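You operate a simulated robot arm through the tools that you are given. There is no shell and no other tool.

You run a simulated robot arm. Do the job below in one go: nothing can be reset, and whatever is moved stays where it is left.

TASK
Put things in order on the plywood table. At the end: the red braid roller stands where the pot (marked "SHIMS") stood; the gold shunt from the plywood table stands where the silver depth gauge stood; the silver depth gauge is on the purple tray; the pot from the plywood table stands where the brown amber bottle (marked "GRIP") stood; the brown amber bottle stands where the gold shunt stood; whatever was shut is shut again. Leave all else as you found it, and nothing knocked over.
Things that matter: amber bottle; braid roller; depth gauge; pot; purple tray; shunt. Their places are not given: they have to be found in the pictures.

It is judged by the outcome, as a careful person would: the job done as asked, and still so three seconds after it is handed in. It fails if anything else is knocked over, pushed out of place, dropped, spilled or broken.

THE ROBOT
A 7-joint arm with a two-finger parallel gripper, fixed in place. Base frame: the origin is at the foot of the arm, x ahead of it, y to its left, z up; the work surface is at about z = 0. Units: mm, degrees, N and s.
With the tool pointing down near the work surface it reaches from about 240 to 620 mm from the base axis. Its first joint turns from -66.0 to 66.0 degrees. Payload 2.6 kg.
The TCP is the grasp point between the finger pads, 30 mm short of the fingertips. In the tool frame z runs along the fingers and y along their closing line. Largest opening 94 mm; finger width 28, thickness 10; the body of the gripper, 50 by 96 mm, starts 55 mm behind the TCP.
Orientation is that of the tool frame in the base frame, as [roll, pitch, yaw] about the fixed x, y, z axes, in that order (R = Rz(yaw) Ry(pitch) Rx(roll)). With the fingers straight down and closing along the base's y, the tool's x points along the base's -x, its y along +y and its z along -z.

THE INTERFACE
- The arm moves only by the tool jog_arm. Its argument "targets" is a list that holds one entry, the list of rows, each a list of 7 numbers: the shift along the base's x, y, z in units of 40 mm (1.0 is 40 mm), then the turn, a rotation vector about the base's x, y, z in units of 8 degrees (1.0 is 8 degrees), then the closure in counts, from 0 (fully open) to 255 (shut). In form: [[[dx, dy, dz, rx, ry, rz, claw], ...]]. A call has 1 to 20 rows; each row shifts and turns the commanded pose from where the row before left it. A call with a number of a shift or a turn outside -1 to 1 is refused whole. Rows are played at 5 a second. More than 50 mm and 8.6 degrees between two rows, or a gripper value outside its range, and nothing of the call is played. Where a pose cannot be reached the arm comes as near as it can. A force on the tool above 40 N (or 10 N above the force at the start of the call, whichever is more), or a blocked arm, ends the call early, and 0.2 s more pass. Each finger travels about 72 mm/s and halts on what it meets, pressing with about 26 N; the grip force reading is that of the motor and also rises with nothing between the fingers. The clock runs only during rows and for 0.2 s after the last one: add rows that do not move to give the fingers time. It gives the time, the measured TCP pose, the force on the tool (base axes), the opening and the grip force at its end, in the units of the frame above (readings bear some noise), with the torque about the TCP (base axes, N m) and any sound that the robot's microphone picked up, and new pictures: "views" is both (left out), scene, wrist or none.
- Cameras (640 x 400 px; columns grow to the right, rows downward): "scene" is fixed at [27.6, 431.7, 556.8]; the picture's right is [-0.81, -0.59, 0.00], its down [-0.39, 0.53, -0.75] and it looks along [0.44, -0.61, -0.66] (base axes); focal length 226 px, centre (320, 200). "wrist" rides on the gripper at [76, 14, -103] in the tool frame; the picture's right is [-0.18, 0.98, 0.00], its down [-0.75, -0.14, -0.64] and it looks along [-0.63, -0.12, 0.77] (tool axes); focal length 243 px, centre (320, 200).
- pixel_to_xyz(camera, pixels): for up to 12 pixels [column, row] of the newest picture of that camera ("zoom" is the newest enlarged one), the place [x, y, z] in the base frame of the surface seen there, good to about 3 mm. The clock stands still meanwhile.
- inspect(camera, box): a new picture of the part [left, top, right, bottom] of that camera's present view, enlarged. The clock stands still meanwhile.
- hand_in(): hands the job in; it is judged then, once.

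Open the gripper and draw the arm clear of the work before you hand the job in, unless the task says otherwise.

The tools are called after "Emit:" as a command line: name --argument value ..., lists and objects as JSON in quotes. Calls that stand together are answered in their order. jog_arm: Moves the arm, as the interface text tells. Its arguments: {"type":"object","properties":{"targets":{"type":"array","items":{"type":"array","items":{"type":"array","items":{"type":"number"}}}},"views":{"type":"string","enum":["both","scene","wrist","none"]}},"required":["targets"]} The other tools are called the same way: pixel_to_xyz (camera, pixels) gives the place of the surface under pixels of a picture; inspect (camera, box) takes an enlarged picture of a part of a camera's view; hand_in () hands the job in.

At the start:

```text
t: 0.0
ee_pos: [341.0, -133.2, 377.2]
ee_rot: [-180.0, 0.0, 180.0]
wrist_force: [-0.1, -1.2, 0.3]
torque: [0.04, -0.01, 0.0]
grip_width: 94.3
gripper_force: 0.0
```

scene: 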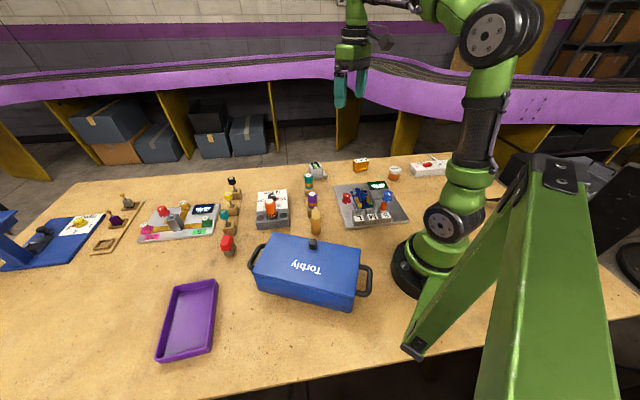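
wrist: 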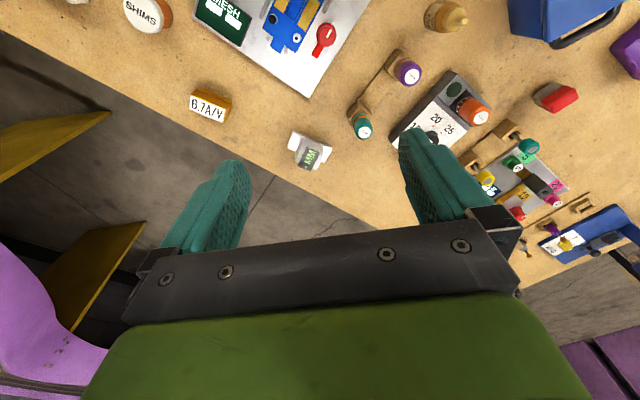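

The pictures show a crowded table: the SHIMS pot near scene (395,173), the tray at (188,320), and a blue lidded pot "Torbfy" at (308,268). I'll enlarge parts of the scene view to identify things.

Emit:
inspect --camera "scene" --box '[200, 150, 330, 260]'

Emit:
inspect --camera "scene" --box '[300, 140, 460, 240]'

Emit:
inspect --camera "scene" --box '[0, 170, 240, 320]'

Emit:
inspect --camera "wrist" --box '[340, 0, 640, 187]'

Emit:
inspect --camera "wrist" --box '[60, 0, 360, 187]'

```text
3.64 times, centred on (265, 205) of scene
```

zoom: 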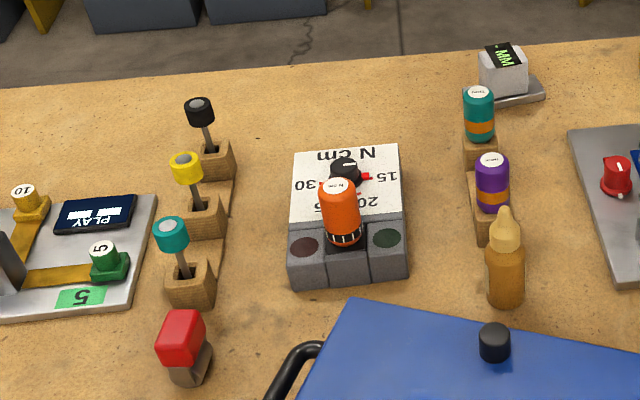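

```text
4.00 times, centred on (380, 190) of scene
```

zoom: 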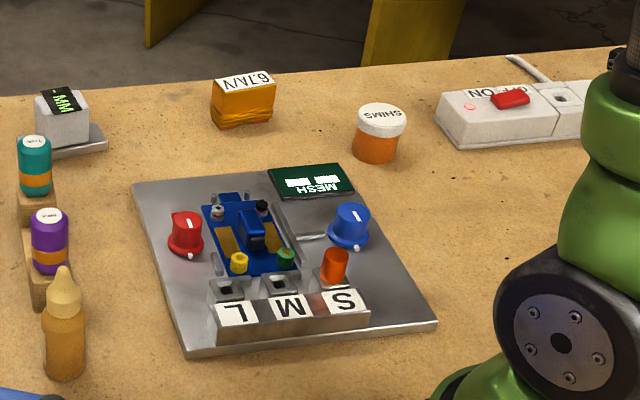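

```text
2.67 times, centred on (120, 245) of scene
```

zoom: 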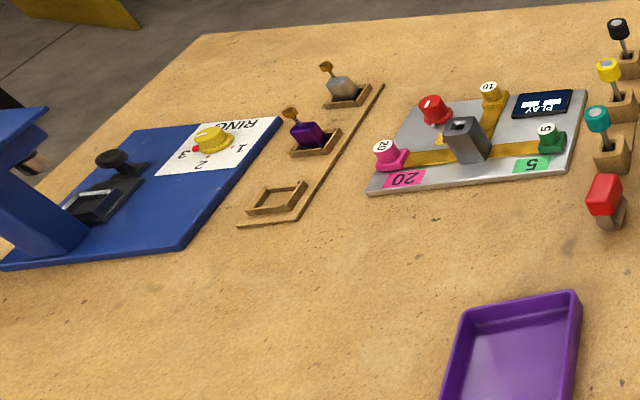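

```text
2.13 times, centred on (490, 94) of wrist
```

zoom: 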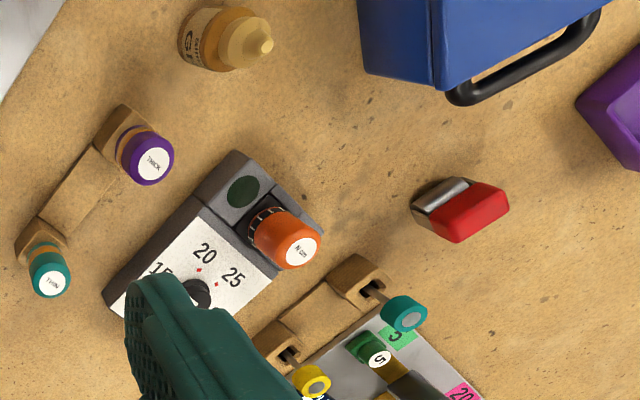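

```text
2.13 times, centred on (210, 94) of wrist
```

zoom: 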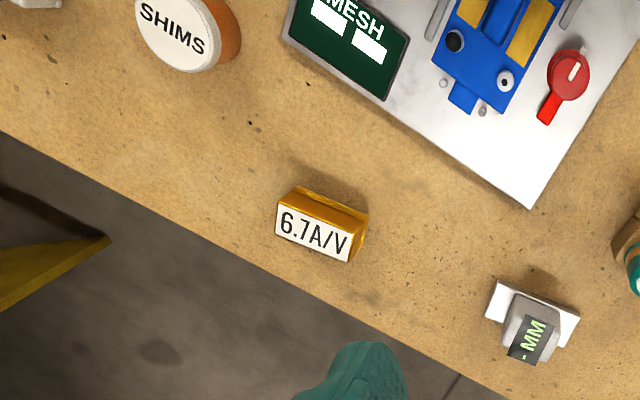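

I can make out the gauge ("MM" at scene (316,170)), shunt ("6.7A/V" at (361,165)), SHIMS pot (395,173), bottle (315,222) and a red item (227,245). I'll measure their places.

Emit:
pixel_to_xyz --camera "scene" --pixels '[[316, 166], [316, 175], [361, 160], [361, 168], [394, 168], [394, 177], [316, 212], [316, 232], [226, 240], [228, 252], [188, 320], [312, 243]]'

Emit:
pixel_to_xyz --camera "wrist" --pixels '[[144, 14], [208, 106], [310, 155], [296, 145], [440, 17], [460, 17], [556, 98], [540, 100], [410, 72], [361, 128], [475, 112], [300, 90]]'

Emit:
inspect --camera "scene" --box '[205, 225, 253, 260]'

Emit:
inspect --camera "scene" --box '[140, 220, 380, 370]'

```text
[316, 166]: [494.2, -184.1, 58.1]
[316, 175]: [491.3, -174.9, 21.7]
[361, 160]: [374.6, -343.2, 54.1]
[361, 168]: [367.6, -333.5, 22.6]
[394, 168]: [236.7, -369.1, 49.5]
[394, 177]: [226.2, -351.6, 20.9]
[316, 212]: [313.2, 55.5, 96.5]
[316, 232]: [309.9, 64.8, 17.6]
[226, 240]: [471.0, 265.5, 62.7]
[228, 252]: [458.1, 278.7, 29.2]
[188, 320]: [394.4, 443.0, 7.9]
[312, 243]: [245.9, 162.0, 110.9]
```

```text
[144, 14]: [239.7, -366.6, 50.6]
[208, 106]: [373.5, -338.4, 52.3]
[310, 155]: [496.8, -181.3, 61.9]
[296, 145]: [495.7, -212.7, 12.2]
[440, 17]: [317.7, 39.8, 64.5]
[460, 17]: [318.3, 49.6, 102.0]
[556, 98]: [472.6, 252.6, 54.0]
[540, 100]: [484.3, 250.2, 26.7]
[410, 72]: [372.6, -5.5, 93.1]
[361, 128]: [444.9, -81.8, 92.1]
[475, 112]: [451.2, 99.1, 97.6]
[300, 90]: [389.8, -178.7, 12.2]
```

```text
11.43 times, centred on (229, 242) of scene
```

zoom: 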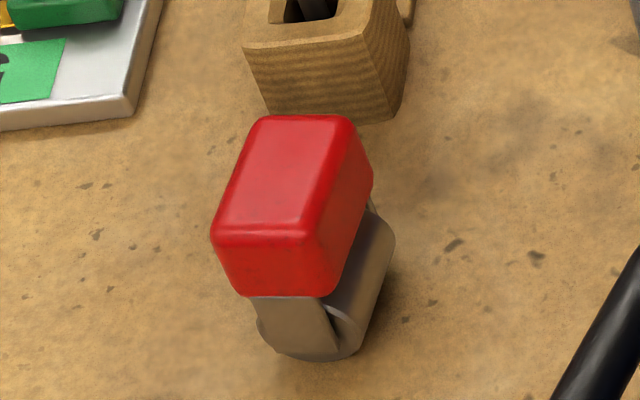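

```text
2.67 times, centred on (260, 295) of scene
```

zoom: 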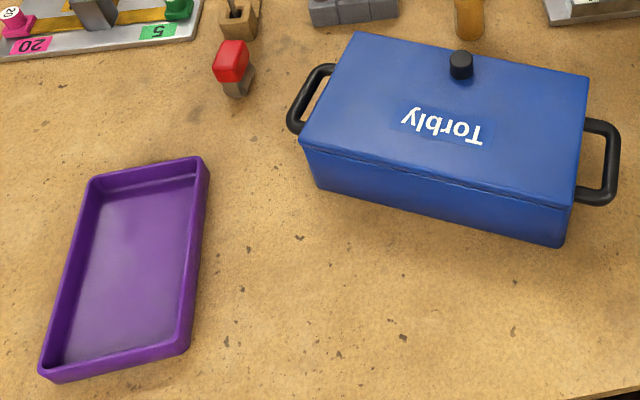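

The red item has a metal roller under a red handle, so it is the braid roller. I'll zoom in tightly on each thing from the wrist camera to get shape and orientation.

Emit:
inspect --camera "wrist" --box '[270, 120, 350, 170]'

Emit:
inspect --camera "scene" --box '[296, 155, 336, 180]'

```text
8.00 times, centred on (310, 145) of wrist
```

zoom: 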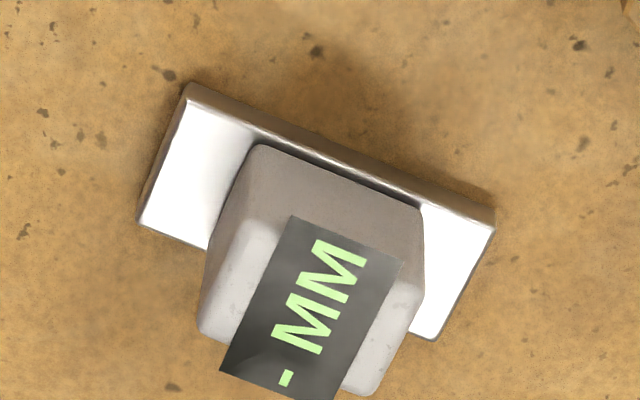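

```text
16.00 times, centred on (316, 168) of scene
```

zoom: 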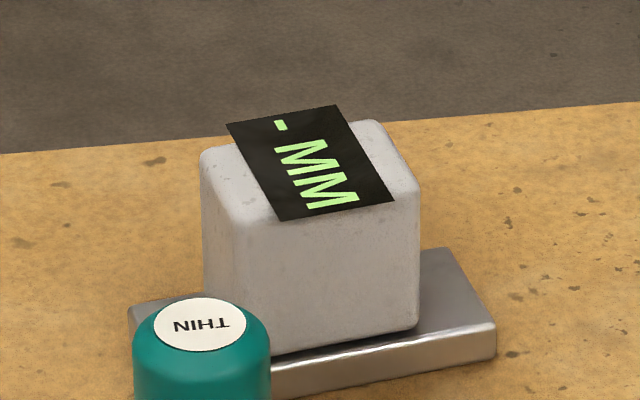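

The gauge is a block on a wider flat base, turned about 20-25° in the picture. I'll take the wrist zoom again and read points on its base and block.

Emit:
inspect --camera "wrist" --box '[270, 120, 350, 170]'

```text
8.00 times, centred on (310, 145) of wrist
```

zoom: 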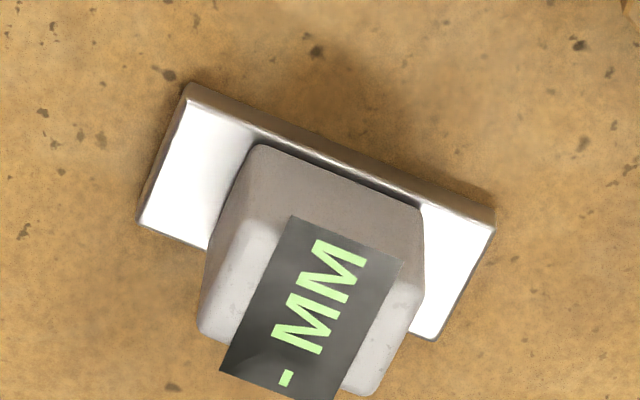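

The base plate corners are at zoom (188,100), (142,222), (492,225), (432,337); the block's top corners are near (250,225), (412,285), (205,325), (362,390). I'll read them.

Emit:
pixel_to_xyz --camera "zoom" --pixels '[[192, 104], [148, 220], [486, 228], [430, 332], [252, 230], [412, 288], [205, 325], [360, 388], [258, 152], [416, 212], [560, 300], [100, 100]]'

```text
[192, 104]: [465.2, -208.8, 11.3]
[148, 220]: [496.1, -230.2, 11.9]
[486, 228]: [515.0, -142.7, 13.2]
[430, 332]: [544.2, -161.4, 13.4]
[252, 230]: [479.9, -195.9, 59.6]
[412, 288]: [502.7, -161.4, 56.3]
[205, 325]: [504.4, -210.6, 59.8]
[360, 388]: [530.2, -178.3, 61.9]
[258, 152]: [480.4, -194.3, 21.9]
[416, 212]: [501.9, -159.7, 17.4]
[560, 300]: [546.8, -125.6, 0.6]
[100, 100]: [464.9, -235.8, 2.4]
```

The gauge is centred near (505,-186), long axis about 54°, block about 43 x 30 mm with top at z≈60. Next I measure the shunt in the same way.

Emit:
inspect --camera "wrist" --box '[170, 80, 250, 130]'

```text
8.00 times, centred on (210, 105) of wrist
```

zoom: 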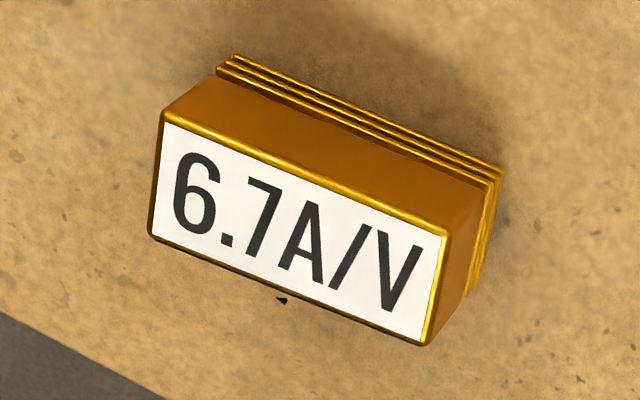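

The shunt's label (its top) has corners at (165,115), (445,232), (152,235), (428,342), with ribs below near the far long side. I'll read these and some table points.

Emit:
pixel_to_xyz --camera "zoom" --pixels '[[168, 124], [440, 240], [157, 232], [424, 338], [300, 230], [237, 58], [498, 168], [470, 294], [220, 74], [486, 184], [60, 100], [560, 330]]'

Emit:
inspect --camera "scene" --box '[341, 152, 381, 177]'

```text
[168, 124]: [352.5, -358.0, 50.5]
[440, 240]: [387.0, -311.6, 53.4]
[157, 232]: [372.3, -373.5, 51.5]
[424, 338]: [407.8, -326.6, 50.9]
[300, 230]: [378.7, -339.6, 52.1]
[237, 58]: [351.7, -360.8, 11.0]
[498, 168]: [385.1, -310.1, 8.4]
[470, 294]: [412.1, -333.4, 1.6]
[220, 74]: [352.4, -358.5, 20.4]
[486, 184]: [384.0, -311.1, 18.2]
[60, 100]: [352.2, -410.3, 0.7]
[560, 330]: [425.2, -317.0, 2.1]
```

```text
16.00 times, centred on (361, 164) of scene
```

zoom: 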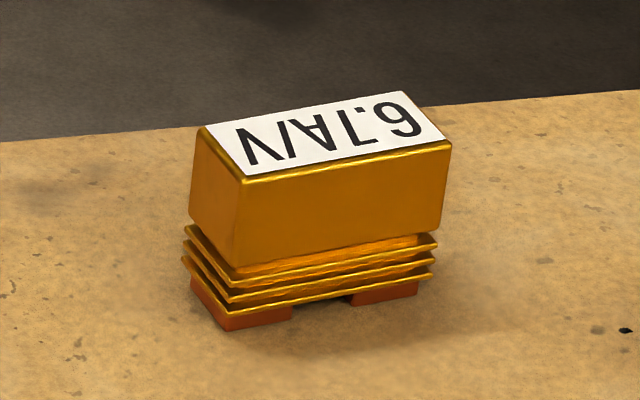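

The shunt is centred near (380,-342), long axis about 53°, about 60 x 27 mm and 52 mm tall, standing on small feet. Now the pot.

Emit:
inspect --camera "wrist" --box '[110, 0, 190, 50]'

```text
8.00 times, centred on (150, 25) of wrist
```

zoom: 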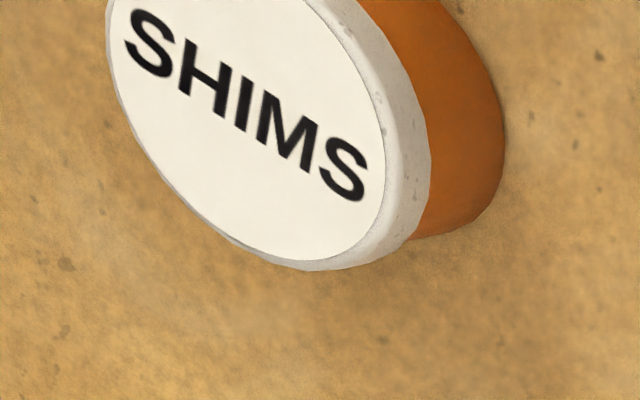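

The pot's top is cut off in the wrist view, so I read its lid rim from the scene view instead.

Emit:
inspect --camera "scene" --box '[375, 160, 415, 185]'

```text
16.00 times, centred on (395, 172) of scene
```

zoom: 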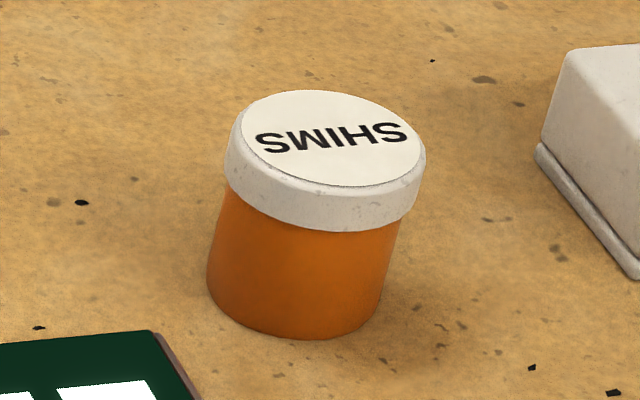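

The lid's top runs from about zoom (244,115) to (422,170), front edge (350,187), back edge (305,92); body bottom near (290,335). I'll read these.

Emit:
pixel_to_xyz --camera "zoom" --pixels '[[246, 125], [418, 150], [340, 182], [315, 94], [331, 138], [290, 180], [380, 105], [212, 270], [380, 300], [290, 332], [160, 330], [590, 110]]'

Emit:
inspect --camera "scene" --box '[291, 195, 339, 240]'

```text
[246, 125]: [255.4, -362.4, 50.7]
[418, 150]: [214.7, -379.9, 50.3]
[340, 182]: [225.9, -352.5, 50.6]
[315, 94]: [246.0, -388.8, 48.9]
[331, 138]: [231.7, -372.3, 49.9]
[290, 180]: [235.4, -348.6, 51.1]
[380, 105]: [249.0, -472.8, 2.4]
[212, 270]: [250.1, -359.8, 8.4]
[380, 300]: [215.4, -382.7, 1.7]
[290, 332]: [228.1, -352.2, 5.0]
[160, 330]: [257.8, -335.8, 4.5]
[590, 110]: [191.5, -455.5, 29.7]
```

```text
8.89 times, centred on (315, 218) of scene
```

zoom: 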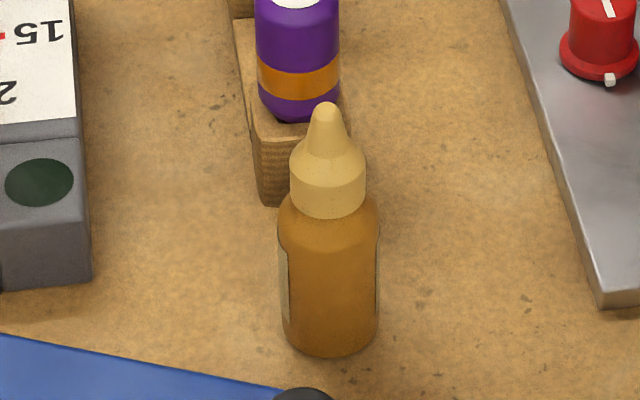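

The pot's lid is centred near (235,-370), about 45 mm across, top z≈50. Now I read the bottle from this zoom: shoulders around (280,215)-(378,215), bottom near (330,352), tip (326,105).

Emit:
pixel_to_xyz --camera "zoom" --pixels '[[326, 106], [328, 175], [328, 205], [284, 240], [375, 240], [330, 260], [330, 345], [288, 320], [374, 320], [270, 190], [310, 190], [330, 380]]'

Emit:
inspect --camera "wrist" --box '[390, 0, 510, 75]'

```text
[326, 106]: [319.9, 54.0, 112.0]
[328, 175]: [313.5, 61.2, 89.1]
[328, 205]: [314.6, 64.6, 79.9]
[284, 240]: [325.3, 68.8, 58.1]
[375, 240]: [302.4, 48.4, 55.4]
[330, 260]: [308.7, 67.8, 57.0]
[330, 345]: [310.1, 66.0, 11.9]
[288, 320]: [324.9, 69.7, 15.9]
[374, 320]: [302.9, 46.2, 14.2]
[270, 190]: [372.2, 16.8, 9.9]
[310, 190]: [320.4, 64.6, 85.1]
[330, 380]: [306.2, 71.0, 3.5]
```

```text
5.33 times, centred on (450, 38) of wrist
```

zoom: 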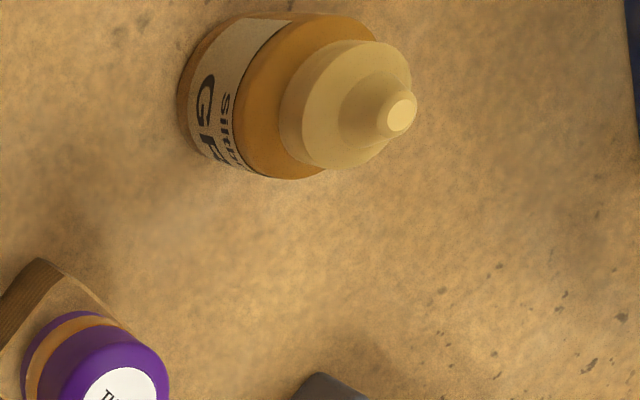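

The bottle stands near (319,54), radius about 16.5, with its tip at z≈112. Now I read the blue box corners, the purple/teal screws and the roller's surroundings for clearance.

Emit:
pixel_to_xyz --camera "scene" --pixels '[[274, 235], [358, 250], [354, 294], [254, 271], [312, 239], [249, 258], [312, 205], [309, 185], [308, 175], [224, 213], [228, 228], [232, 183]]'

Emit:
inspect --camera "wrist" --box '[510, 60, 606, 120]'

```text
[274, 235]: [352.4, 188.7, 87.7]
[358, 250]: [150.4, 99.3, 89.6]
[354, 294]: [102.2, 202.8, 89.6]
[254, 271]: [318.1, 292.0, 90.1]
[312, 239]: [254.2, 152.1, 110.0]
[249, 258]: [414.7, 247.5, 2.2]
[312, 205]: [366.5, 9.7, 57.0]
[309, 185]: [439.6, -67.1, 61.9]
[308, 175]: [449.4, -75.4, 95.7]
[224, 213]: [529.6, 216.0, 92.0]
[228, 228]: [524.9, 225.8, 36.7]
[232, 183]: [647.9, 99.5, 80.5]
```

```text
6.67 times, centred on (558, 90) of wrist
```

zoom: 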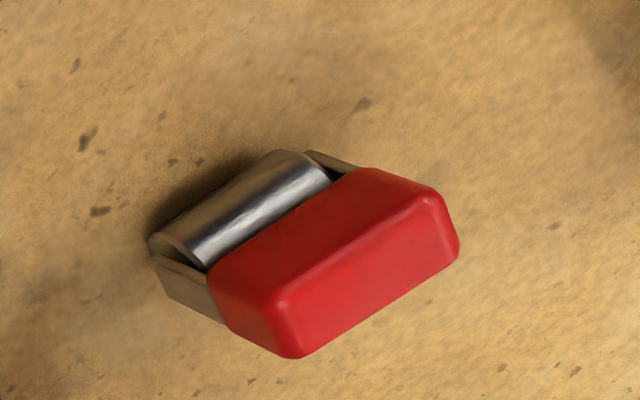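

The box edge stays over 100 mm from the bottle. Now I read the roller's points in this zoom: red top corners near (215,290), (290,355), (455,240), (375,175), plus the silver cylinder (240,210).

Emit:
pixel_to_xyz --camera "zoom" --pixels '[[225, 280], [285, 310], [430, 205], [365, 180], [296, 348], [452, 245], [330, 255], [185, 235], [310, 165], [250, 205], [165, 265], [200, 305]]'

Emit:
inspect --camera "scene" --box '[209, 230, 249, 255]'

```text
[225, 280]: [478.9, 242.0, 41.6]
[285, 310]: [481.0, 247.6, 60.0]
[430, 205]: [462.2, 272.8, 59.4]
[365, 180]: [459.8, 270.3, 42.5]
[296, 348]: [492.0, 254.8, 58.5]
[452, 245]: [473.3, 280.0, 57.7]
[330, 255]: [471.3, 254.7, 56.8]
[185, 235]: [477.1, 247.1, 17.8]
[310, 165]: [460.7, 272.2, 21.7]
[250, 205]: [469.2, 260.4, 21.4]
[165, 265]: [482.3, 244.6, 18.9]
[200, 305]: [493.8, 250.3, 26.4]
```

```text
16.00 times, centred on (229, 242) of scene
```

zoom: 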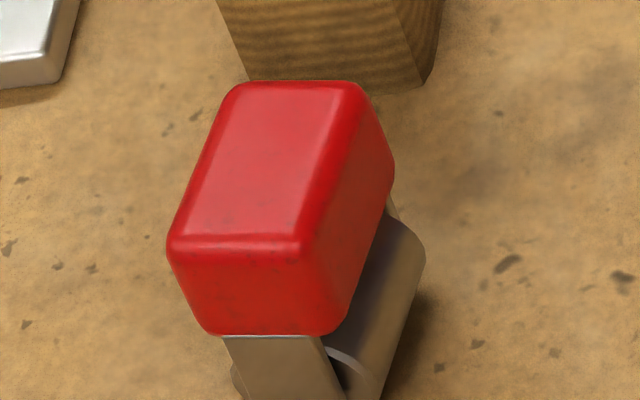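

The roller's red handle is centred near (477,264), long axis about 127°. I'll look a bit wider at its underside to see how it stands.

Emit:
inspect --camera "scene" --box '[205, 235, 253, 265]'

```text
13.33 times, centred on (229, 250) of scene
```

zoom: 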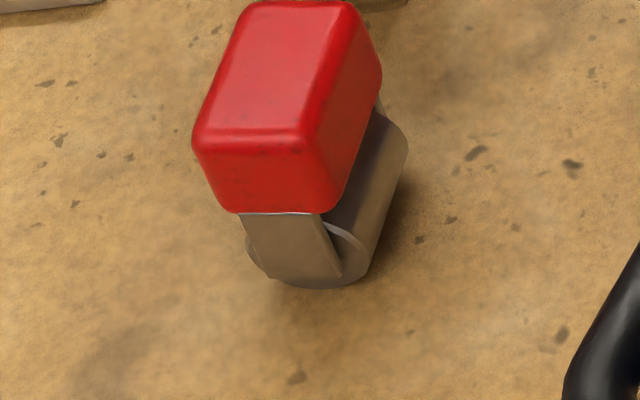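

Emit:
pixel_to_xyz --camera "zoom" --pixels '[[260, 190], [325, 200], [285, 225], [260, 250], [310, 283], [350, 265], [370, 190], [395, 150], [325, 250], [340, 155], [300, 70], [250, 265]]'

```text
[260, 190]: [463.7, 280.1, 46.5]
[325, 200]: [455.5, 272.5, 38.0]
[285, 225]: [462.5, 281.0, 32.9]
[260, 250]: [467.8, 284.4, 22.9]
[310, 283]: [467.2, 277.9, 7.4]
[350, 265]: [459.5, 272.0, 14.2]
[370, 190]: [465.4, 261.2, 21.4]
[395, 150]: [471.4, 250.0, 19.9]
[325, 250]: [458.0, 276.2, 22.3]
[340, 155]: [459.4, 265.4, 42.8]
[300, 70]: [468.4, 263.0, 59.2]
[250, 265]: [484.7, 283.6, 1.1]
```

The roller stands on a horizontal cylinder with a fork and red handle, about 60 mm tall. Now I check clearances around the pot and shunt: MESH plate corners and display, power strip edges.

Emit:
pixel_to_xyz --camera "scene" --pixels '[[334, 187], [367, 183], [384, 181], [388, 188], [371, 190], [408, 220], [347, 228], [411, 168], [409, 174], [418, 177], [420, 160], [388, 197]]'

Emit:
inspect --camera "scene" --box '[360, 155, 440, 205]'

```text
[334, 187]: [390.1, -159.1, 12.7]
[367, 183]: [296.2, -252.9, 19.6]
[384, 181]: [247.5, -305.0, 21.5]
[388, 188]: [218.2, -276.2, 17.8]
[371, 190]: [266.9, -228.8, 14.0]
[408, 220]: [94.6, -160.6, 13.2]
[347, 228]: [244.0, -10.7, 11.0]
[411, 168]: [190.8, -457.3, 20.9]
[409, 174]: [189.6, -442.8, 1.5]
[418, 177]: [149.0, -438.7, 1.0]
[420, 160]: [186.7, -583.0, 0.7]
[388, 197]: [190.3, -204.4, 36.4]
```

```text
8.00 times, centred on (400, 180) of scene
```

zoom: 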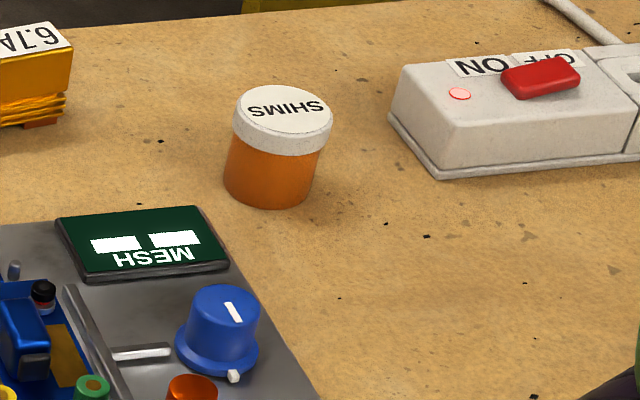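

The MESH plate corner is about 60 mm from the pot and the power strip is clear too. Now I check the tray's rim and floor so the gauge can go well inside it and within reach.

Emit:
pixel_to_xyz --camera "scene" --pixels '[[174, 287], [217, 280], [210, 351], [157, 361], [181, 297], [211, 291], [203, 342], [168, 352], [195, 300], [200, 330], [190, 345], [185, 310]]'

Emit:
inspect --camera "scene" --box '[140, 270, 236, 370]'

```text
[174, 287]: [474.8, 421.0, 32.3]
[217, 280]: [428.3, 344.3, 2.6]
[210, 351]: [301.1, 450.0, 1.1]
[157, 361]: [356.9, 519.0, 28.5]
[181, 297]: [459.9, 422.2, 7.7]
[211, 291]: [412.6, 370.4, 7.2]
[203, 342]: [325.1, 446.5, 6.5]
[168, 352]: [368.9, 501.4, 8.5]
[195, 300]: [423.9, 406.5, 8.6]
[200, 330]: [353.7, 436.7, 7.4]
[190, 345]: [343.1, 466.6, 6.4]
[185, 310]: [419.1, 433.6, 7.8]
```

```text
4.00 times, centred on (188, 320) of scene
```

zoom: 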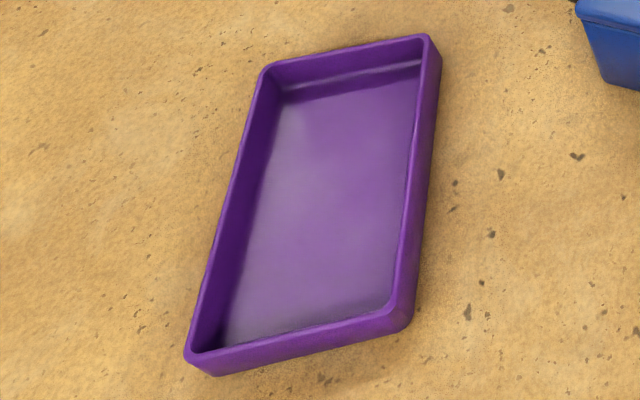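

The tray floor is at z≈7.5 with corners (460,422), (413,370), (325,446), (369,501), so the gauge fits lengthwise at yaw ≈229. I start by moving over the gauge at (505,-186), turning to yaw 144, staying high at z≈170.

Emit:
jog_arm --targets '[[[0.586, -0.19, -0.74, 0, 0, -0.643, 0], [0.586, -0.19, -0.74, 0, 0, -0.643, 0], [0.586, -0.19, -0.74, 0, 0, -0.643, 0], [0.586, -0.19, -0.74, 0, 0, -0.643, 0], [0.586, -0.19, -0.74, 0, 0, -0.643, 0], [0.586, -0.19, -0.74, 0, 0, -0.643, 0], [0.586, -0.19, -0.74, 0, 0, -0.643, 0], [0, 0, 0, 0, 0, 0, 0], [0, 0, 0, 0, 0, 0, 0]]]' --views "both"

```text
t: 2.0
ee_pos: [507.6, -187.3, 169.3]
ee_rot: [179.9, 0.1, 144.0]
wrist_force: [0.2, -0.2, -0.4]
torque: [-0.02, 0.01, -0.03]
grip_width: 94.1
gripper_force: 0.1
```

scene: 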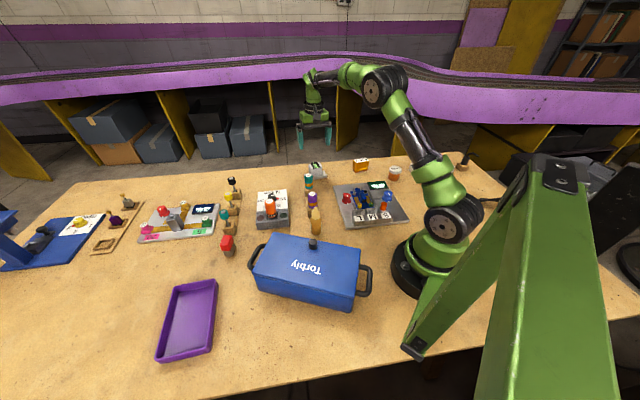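
wrist: 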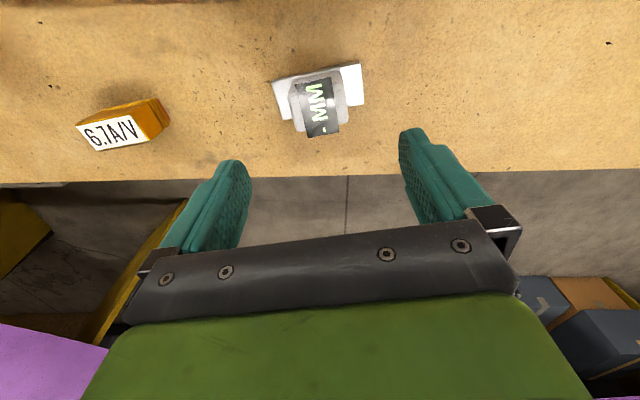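

The arm is over the gauge; wrist view shows it at (318,98). I zoom there to refine its position before going down, and also look at the newly visible item at scene (463,162).

Emit:
inspect --camera "scene" --box '[420, 145, 500, 195]'

Emit:
inspect --camera "wrist" --box '[254, 50, 382, 140]'

```text
8.00 times, centred on (460, 170) of scene
```

zoom: 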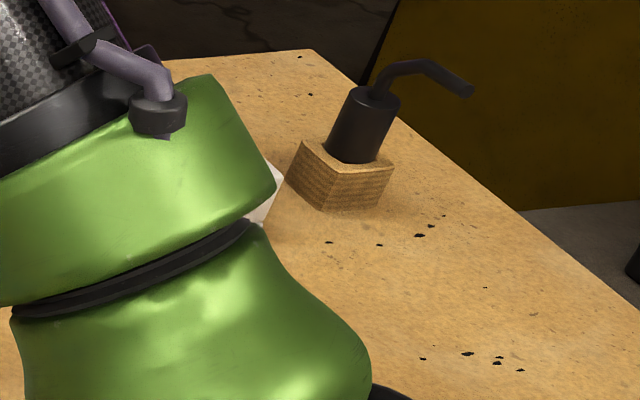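

```text
4.44 times, centred on (318, 95) of wrist
```

zoom: 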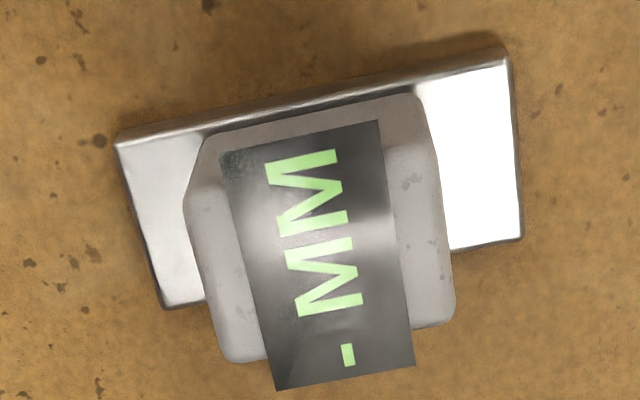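

The plate's corners are at zoom (118,145), (508,62), (522,238), (168,305), and the block top spans (200,185) to (450,325). I read these for the exact centre and angle.

Emit:
pixel_to_xyz --camera "zoom" --pixels '[[124, 148], [505, 66], [516, 234], [168, 300], [192, 215], [226, 352], [446, 310], [425, 165], [330, 250], [330, 120], [205, 150], [420, 105]]'

```text
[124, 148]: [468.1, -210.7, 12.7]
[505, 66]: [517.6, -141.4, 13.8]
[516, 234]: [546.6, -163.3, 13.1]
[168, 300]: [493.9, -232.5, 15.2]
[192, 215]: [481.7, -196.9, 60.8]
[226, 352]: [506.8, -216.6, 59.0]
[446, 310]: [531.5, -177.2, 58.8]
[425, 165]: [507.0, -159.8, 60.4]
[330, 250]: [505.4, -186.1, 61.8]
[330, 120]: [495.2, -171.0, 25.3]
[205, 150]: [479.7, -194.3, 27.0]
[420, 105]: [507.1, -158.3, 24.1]
```

The gauge's centre is (506.5,-187) at 54.5°, matching the present yaw and position within 1 mm. I go straight down to z≈48 (fingertips just above the 13 mm plate).

Emit:
jog_arm --targets '[[[0, 0, -0.76, 0, 0, 0, 0], [0, 0, -0.76, 0, 0, 0, 0], [0, 0, -0.76, 0, 0, 0, 0], [0, 0, -0.74, 0, 0, 0, 0], [0, 0, 0, 0, 0, 0, 0]]]' --views "both"

```text
t: 3.2
ee_pos: [503.1, -186.8, 48.9]
ee_rot: [-180.0, 0.0, 144.0]
wrist_force: [0.1, 0.0, -0.3]
torque: [-0.01, -0.01, -0.02]
grip_width: 93.9
gripper_force: 0.1
```

scene: 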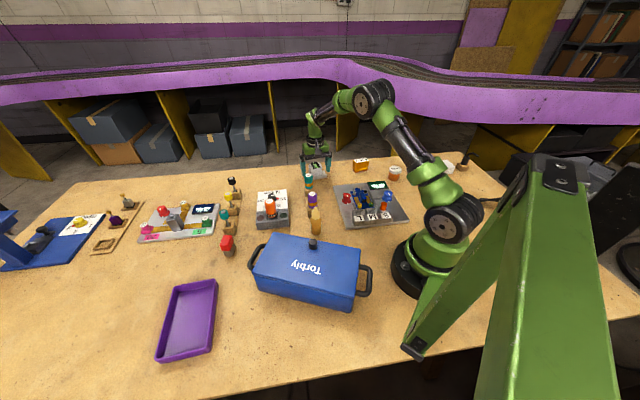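
wrist: 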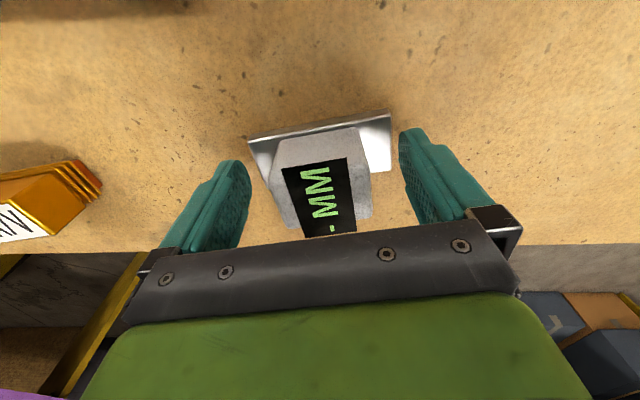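

The block sits centred between the fingers (columns 275-372 between pads at 250 and 400). I close the gripper now.

Emit:
jog_arm --targets '[[[0, 0, 0, 0, 0, 0, 255], [0, 0, 0, 0, 0, 0, 255], [0, 0, 0, 0, 0, 0, 255], [0, 0, 0, 0, 0, 0, 255]]]' --views "wrist"

```text
t: 4.2
ee_pos: [502.1, -186.5, 48.8]
ee_rot: [179.9, 0.1, 144.0]
wrist_force: [0.3, 0.7, -0.1]
torque: [0.02, -0.04, 0.0]
grip_width: 54.2
gripper_force: 25.9
```

wrist: 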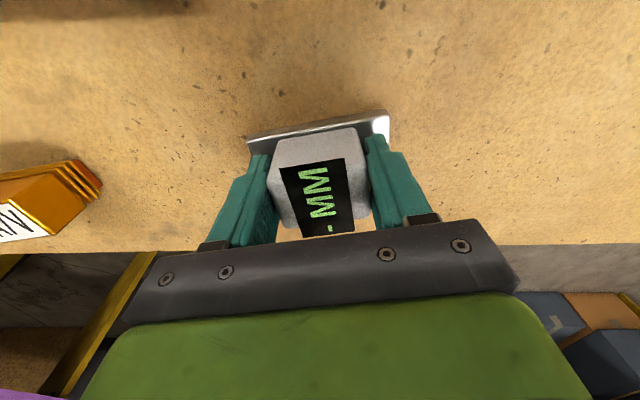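

The gripper holds at 54 mm with 26 N on the block. I lift straight up by 150 mm and check.

Emit:
jog_arm --targets '[[[0, 0, 0.5, 0, 0, 0, 255], [0, 0, 0.8, 0, 0, 0, 255], [0, 0, 0.8, 0, 0, 0, 255], [0, 0, 0.9, 0, 0, 0, 255], [0, 0, 0.8, 0, 0, 0, 255]]]' --views "both"

```text
t: 5.4
ee_pos: [506.0, -184.0, 201.0]
ee_rot: [180.0, 0.0, 143.9]
wrist_force: [-0.2, 0.1, -1.4]
torque: [0.01, 0.02, 0.01]
grip_width: 54.1
gripper_force: 25.7
```

scene: 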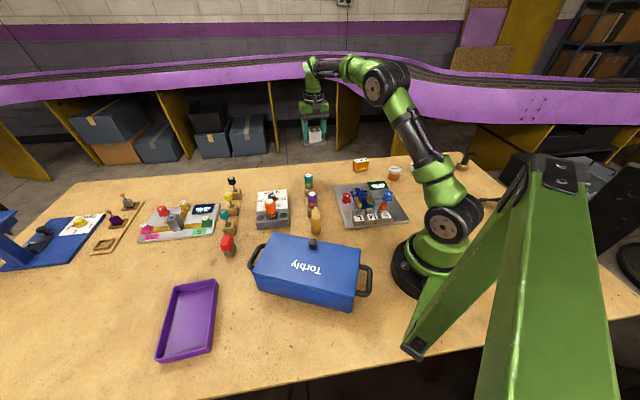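
wrist: 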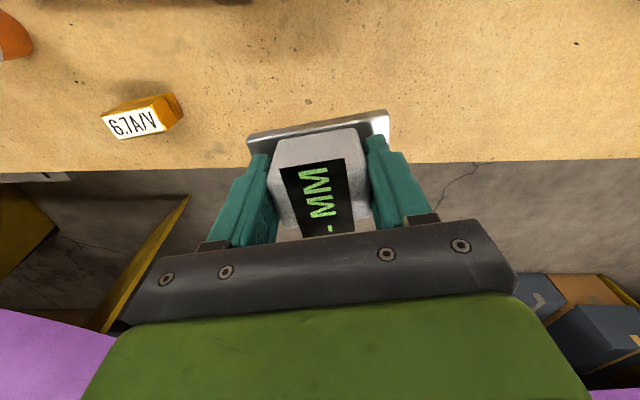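

The gauge is lifted cleanly, its plate level in the wrist view. I carry it at z≈201 towards the tray at (387,429), turning +85°.

Emit:
jog_arm --targets '[[[-0.184, 0.961, 0, 0, 0, 0.664, 255], [-0.184, 0.961, 0, 0, 0, 0.664, 255], [-0.184, 0.961, 0, 0, 0, 0.664, 255], [-0.184, 0.961, 0, 0, 0, 0.664, 255], [-0.184, 0.961, 0, 0, 0, 0.664, 255], [-0.184, 0.961, 0, 0, 0, 0.664, 255], [-0.184, 0.961, 0, 0, 0, 0.664, 255], [-0.184, 0.961, 0, 0, 0, 0.664, 255], [-0.184, 0.961, 0, 0, 0, 0.664, 255], [-0.184, 0.961, 0, 0, 0, 0.664, 255], [-0.184, 0.961, 0, 0, 0, 0.664, 255], [-0.184, 0.961, 0, 0, 0, 0.664, 255], [-0.184, 0.961, 0, 0, 0, 0.664, 255], [-0.184, 0.961, 0, 0, 0, 0.664, 255], [-0.184, 0.961, 0, 0, 0, 0.664, 255], [-0.184, 0.961, 0, 0, 0, 0.664, 255], [0, 0, 0, 0, 0, 0, 255], [0, 0, 0, 0, 0, 0, 255]]]' --views "both"

```text
t: 9.2
ee_pos: [388.1, 428.1, 204.8]
ee_rot: [-180.0, -0.1, -131.0]
wrist_force: [0.7, -0.1, -1.7]
torque: [0.03, 0.0, -0.01]
grip_width: 54.1
gripper_force: 26.0
```

scene: 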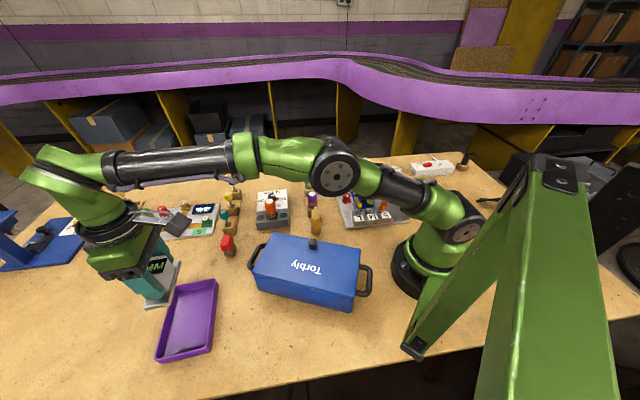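
wrist: 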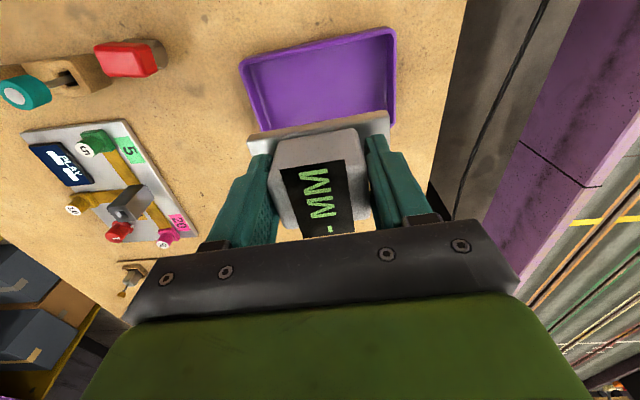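

The gauge hangs above the tray; the plate and tray edges are parallel in the wrist view. I double check the tray rim and floor from this view before going down.

Emit:
pixel_to_xyz --camera "wrist" --pixels '[[243, 62], [393, 30], [255, 76], [383, 46], [320, 80], [258, 120], [390, 115], [390, 90], [320, 140]]'

Emit:
inspect --camera "wrist" --box '[220, 20, 412, 140]'

```text
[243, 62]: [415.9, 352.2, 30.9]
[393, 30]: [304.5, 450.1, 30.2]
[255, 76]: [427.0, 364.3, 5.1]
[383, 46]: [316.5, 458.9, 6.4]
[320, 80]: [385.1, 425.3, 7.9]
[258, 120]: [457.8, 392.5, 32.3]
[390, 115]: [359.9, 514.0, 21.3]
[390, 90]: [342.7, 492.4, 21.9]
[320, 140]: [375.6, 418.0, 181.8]
```

```text
3.33 times, centred on (316, 80) of wrist
```

zoom: 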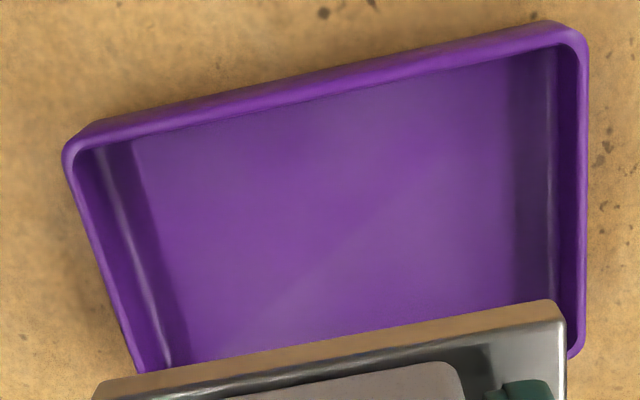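

The tray rim centre works out at (388,435), so the gauge at (389,431) is well inside. I nudge 2 mm outward and lower to about z=65.

Emit:
jog_arm --targets '[[[0.05, 0.05, -0.9, 0, 0, 0, 255], [0, 0, -0.9, 0, 0, 0, 255], [0, 0, -0.9, 0, 0, 0, 255], [0, 0, -0.5, 0, 0, 0, 255], [0, 0, -0.2, 0, 0, 0, 255], [0, 0, 0, 0, 0, 0, 255]]]' --views "both"

```text
t: 10.6
ee_pos: [390.4, 429.5, 66.4]
ee_rot: [-180.0, 0.0, -131.0]
wrist_force: [-0.8, -1.1, -2.1]
torque: [0.03, 0.04, 0.0]
grip_width: 54.1
gripper_force: 26.6
```

scene: 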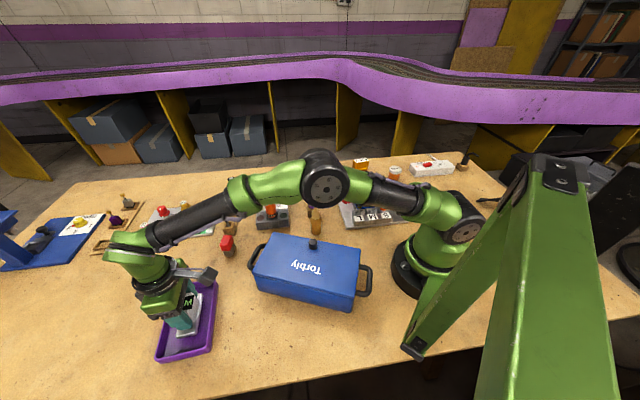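
wrist: 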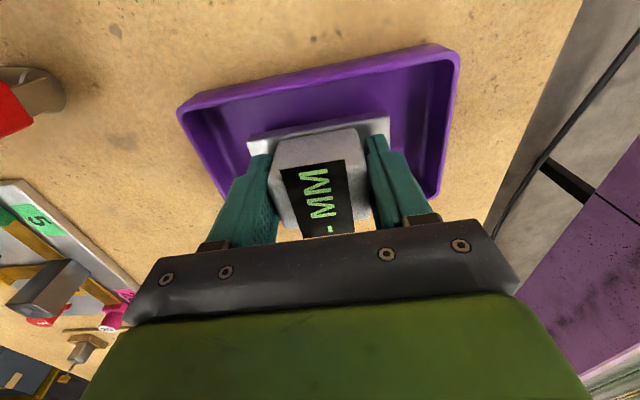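

The gauge is inside the tray walls, about 9 mm above its floor. I lower in small 2 mm steps and watch the force.

Emit:
jog_arm --targets '[[[0, 0, -0.05, 0, 0, 0, 255], [0, 0, -0.05, 0, 0, 0, 255], [0, 0, -0.05, 0, 0, 0, 255], [0, 0, -0.04, 0, 0, 0, 255], [0, 0, 0, 0, 0, 0, 255]]]' --views "none"

```text
t: 11.8
ee_pos: [388.7, 429.7, 59.1]
ee_rot: [-180.0, 0.0, -131.0]
wrist_force: [1.0, -0.2, -1.6]
torque: [0.0, 0.01, -0.01]
grip_width: 54.1
gripper_force: 25.4
```

Force is unchanged at -1.6 N (just the gauge's weight), so there is no contact yet at commanded z≈57.6. I continue down by 1 mm steps.

Emit:
jog_arm --targets '[[[0, 0, -0.025, 0, 0, 0, 255], [0, 0, -0.025, 0, 0, 0, 255], [0, 0, 0, 0, 0, 0, 255]]]' --views "none"

Emit:
jog_arm --targets '[[[0, 0, -0.025, 0, 0, 0, 255], [0, 0, 0, 0, 0, 0, 255]]]' --views "wrist"

```text
t: 12.6
ee_pos: [388.4, 429.6, 56.9]
ee_rot: [-179.9, 0.1, -130.9]
wrist_force: [0.1, -0.1, -1.4]
torque: [-0.02, 0.0, -0.01]
grip_width: 54.1
gripper_force: 25.6
```

```text
t: 13.2
ee_pos: [388.5, 429.3, 56.0]
ee_rot: [180.0, 0.0, -131.0]
wrist_force: [-1.0, 0.3, -2.0]
torque: [0.01, -0.03, 0.01]
grip_width: 54.1
gripper_force: 26.1
```

wrist: 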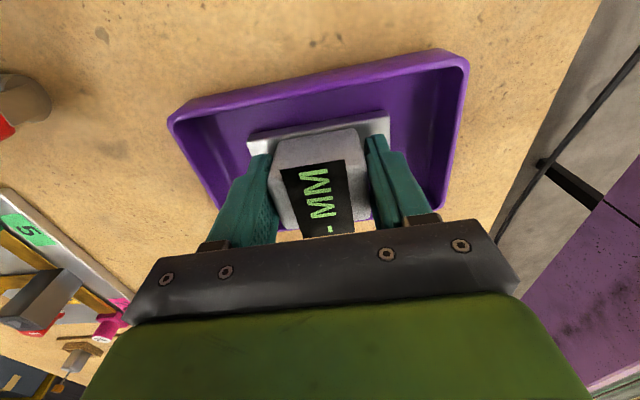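

Still no contact force (−2.0 N). I continue two more 1 mm steps.

Emit:
jog_arm --targets '[[[0, 0, -0.025, 0, 0, 0, 255], [0, 0, 0, 0, 0, 0, 255]]]' --views "none"

Emit:
jog_arm --targets '[[[0, 0, -0.025, 0, 0, 0, 255], [0, 0, 0, 0, 0, 0, 255]]]' --views "none"

```text
t: 13.8
ee_pos: [387.6, 429.8, 54.6]
ee_rot: [180.0, 0.1, -131.0]
wrist_force: [0.1, 0.1, -1.7]
torque: [0.01, -0.03, 0.0]
grip_width: 53.9
gripper_force: 26.2
```

```text
t: 14.4
ee_pos: [388.9, 429.4, 54.5]
ee_rot: [180.0, 0.0, -131.0]
wrist_force: [-0.4, -1.5, 2.0]
torque: [-0.03, 0.06, 0.0]
grip_width: 54.0
gripper_force: 25.9
```

The force rose to +2 N: the gauge has touched the tray floor. I open partly (about 68 mm, so the fingers stay inside the tray) and then rise.

Emit:
jog_arm --targets '[[[0, 0, 0, 0, 0, 0, 71], [0, 0, 0, 0, 0, 0, 71], [0, 0, 0, 0, 0, 0, 71]]]' --views "wrist"

```text
t: 15.2
ee_pos: [388.7, 429.8, 53.5]
ee_rot: [-179.9, 0.0, -131.0]
wrist_force: [-0.7, 0.2, 0.4]
torque: [-0.02, 0.02, 0.01]
grip_width: 68.0
gripper_force: 0.0
```

wrist: 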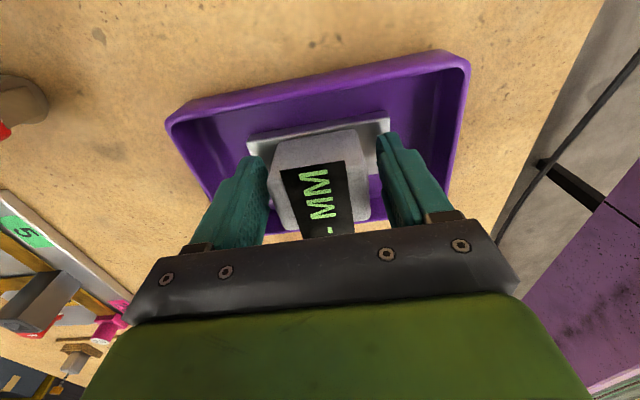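

The gripper opened to 68 mm and the gauge stands flat in the tray. I rise straight up.

Emit:
jog_arm --targets '[[[0, 0, 0.3, 0, 0, 0, 71], [0, 0, 0.9, 0, 0, 0, 71], [0, 0, 0.9, 0, 0, 0, 71], [0, 0, 0.9, 0, 0, 0, 71], [0, 0, 0.8, 0, 0, 0, 0]]]' --views "scene"

Emit:
jog_arm --targets '[[[-0.0116, -0.966, 0, 0, 0, -0.5375, 0], [-0.0116, -0.966, 0, 0, 0, -0.5375, 0], [-0.0116, -0.966, 0, 0, 0, -0.5375, 0], [-0.0116, -0.966, 0, 0, 0, -0.5375, 0], [-0.0116, -0.966, 0, 0, 0, -0.5375, 0], [-0.0116, -0.966, 0, 0, 0, -0.5375, 0], [-0.0116, -0.966, 0, 0, 0, -0.5375, 0], [-0.0116, -0.966, 0, 0, 0, -0.5375, 0], [-0.0116, -0.966, 0, 0, 0, -0.5375, 0], [-0.0116, -0.966, 0, 0, 0, -0.5375, 0], [-0.0116, -0.966, 0, 0, 0, -0.5375, 0], [-0.0116, -0.966, 0, 0, 0, -0.5375, 0], [-0.0116, -0.966, 0, 0, 0, -0.5375, 0], [-0.0116, -0.966, 0, 0, 0, -0.5375, 0], [-0.0116, -0.966, 0, 0, 0, -0.5375, 0], [-0.0116, -0.966, 0, 0, 0, -0.5375, 0], [-0.0116, -0.966, 0, 0, 0, -0.5375, 0], [-0.0116, -0.966, 0, 0, 0, -0.5375, 0], [-0.0116, -0.966, 0, 0, 0, -0.5375, 0], [-0.0116, -0.966, 0, 0, 0, -0.5375, 0]]]' --views "both"

```text
t: 16.4
ee_pos: [391.4, 428.5, 204.6]
ee_rot: [180.0, -0.1, -130.9]
wrist_force: [0.4, -0.2, 0.3]
torque: [0.0, 0.02, 0.03]
grip_width: 94.4
gripper_force: 0.1
```

scene: 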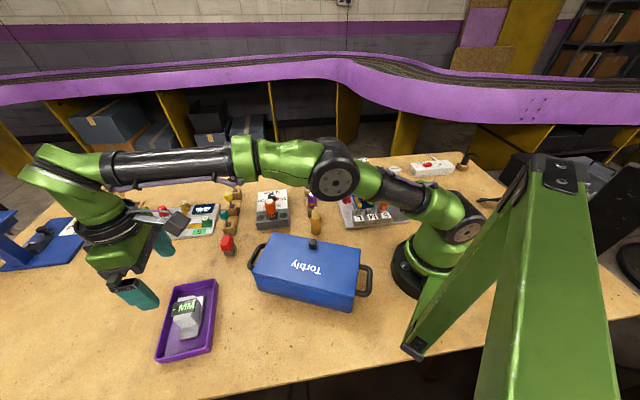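

```text
t: 20.6
ee_pos: [374.6, -344.1, 202.1]
ee_rot: [-180.0, 0.0, 142.8]
wrist_force: [-0.8, 1.0, -0.2]
torque: [0.04, -0.04, 0.0]
grip_width: 94.1
gripper_force: 0.0
```

scene: 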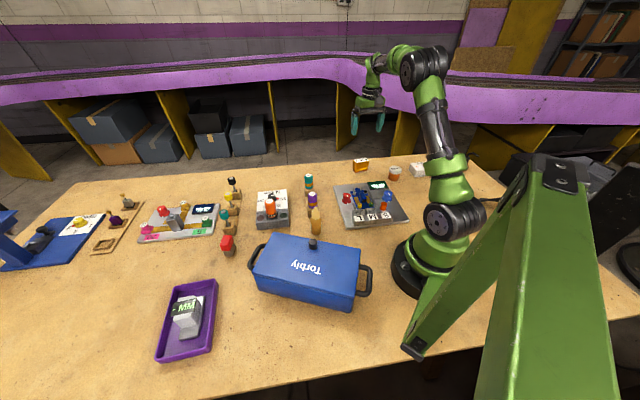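
wrist: 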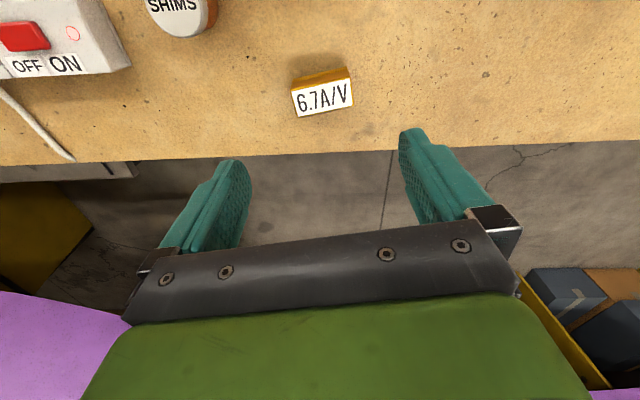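

The gauge sits in the tray (scene (187,318)) and the arm is above the shunt, seen in the wrist view at (322,92). I zoom on the shunt to refine its place and angle.

Emit:
jog_arm --targets '[[[0, 0, 0, 0, 0, 0, 0], [0, 0, 0, 0, 0, 0, 0]]]' --views "wrist"

Emit:
inspect --camera "wrist" --box '[274, 60, 370, 120]'

```text
t: 21.2
ee_pos: [376.1, -342.4, 202.6]
ee_rot: [180.0, 0.1, 143.0]
wrist_force: [-0.3, -0.5, 0.3]
torque: [-0.05, -0.04, 0.01]
grip_width: 93.9
gripper_force: 0.0
```

wrist: 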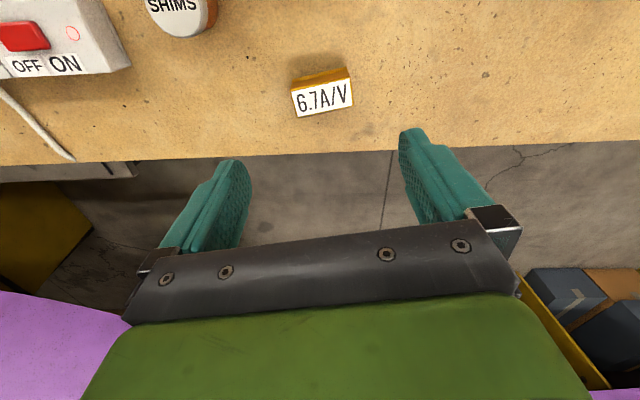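

```text
6.67 times, centred on (322, 90) of wrist
```

zoom: 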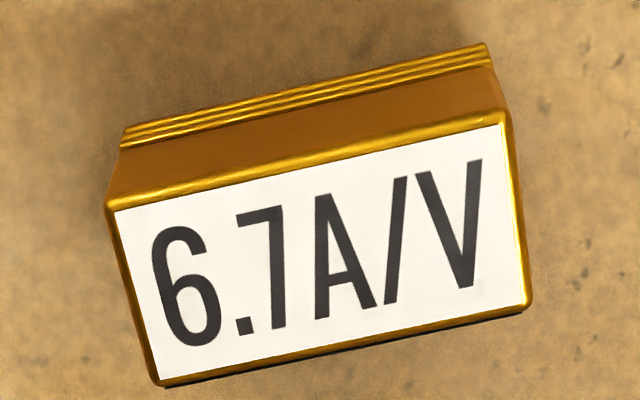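

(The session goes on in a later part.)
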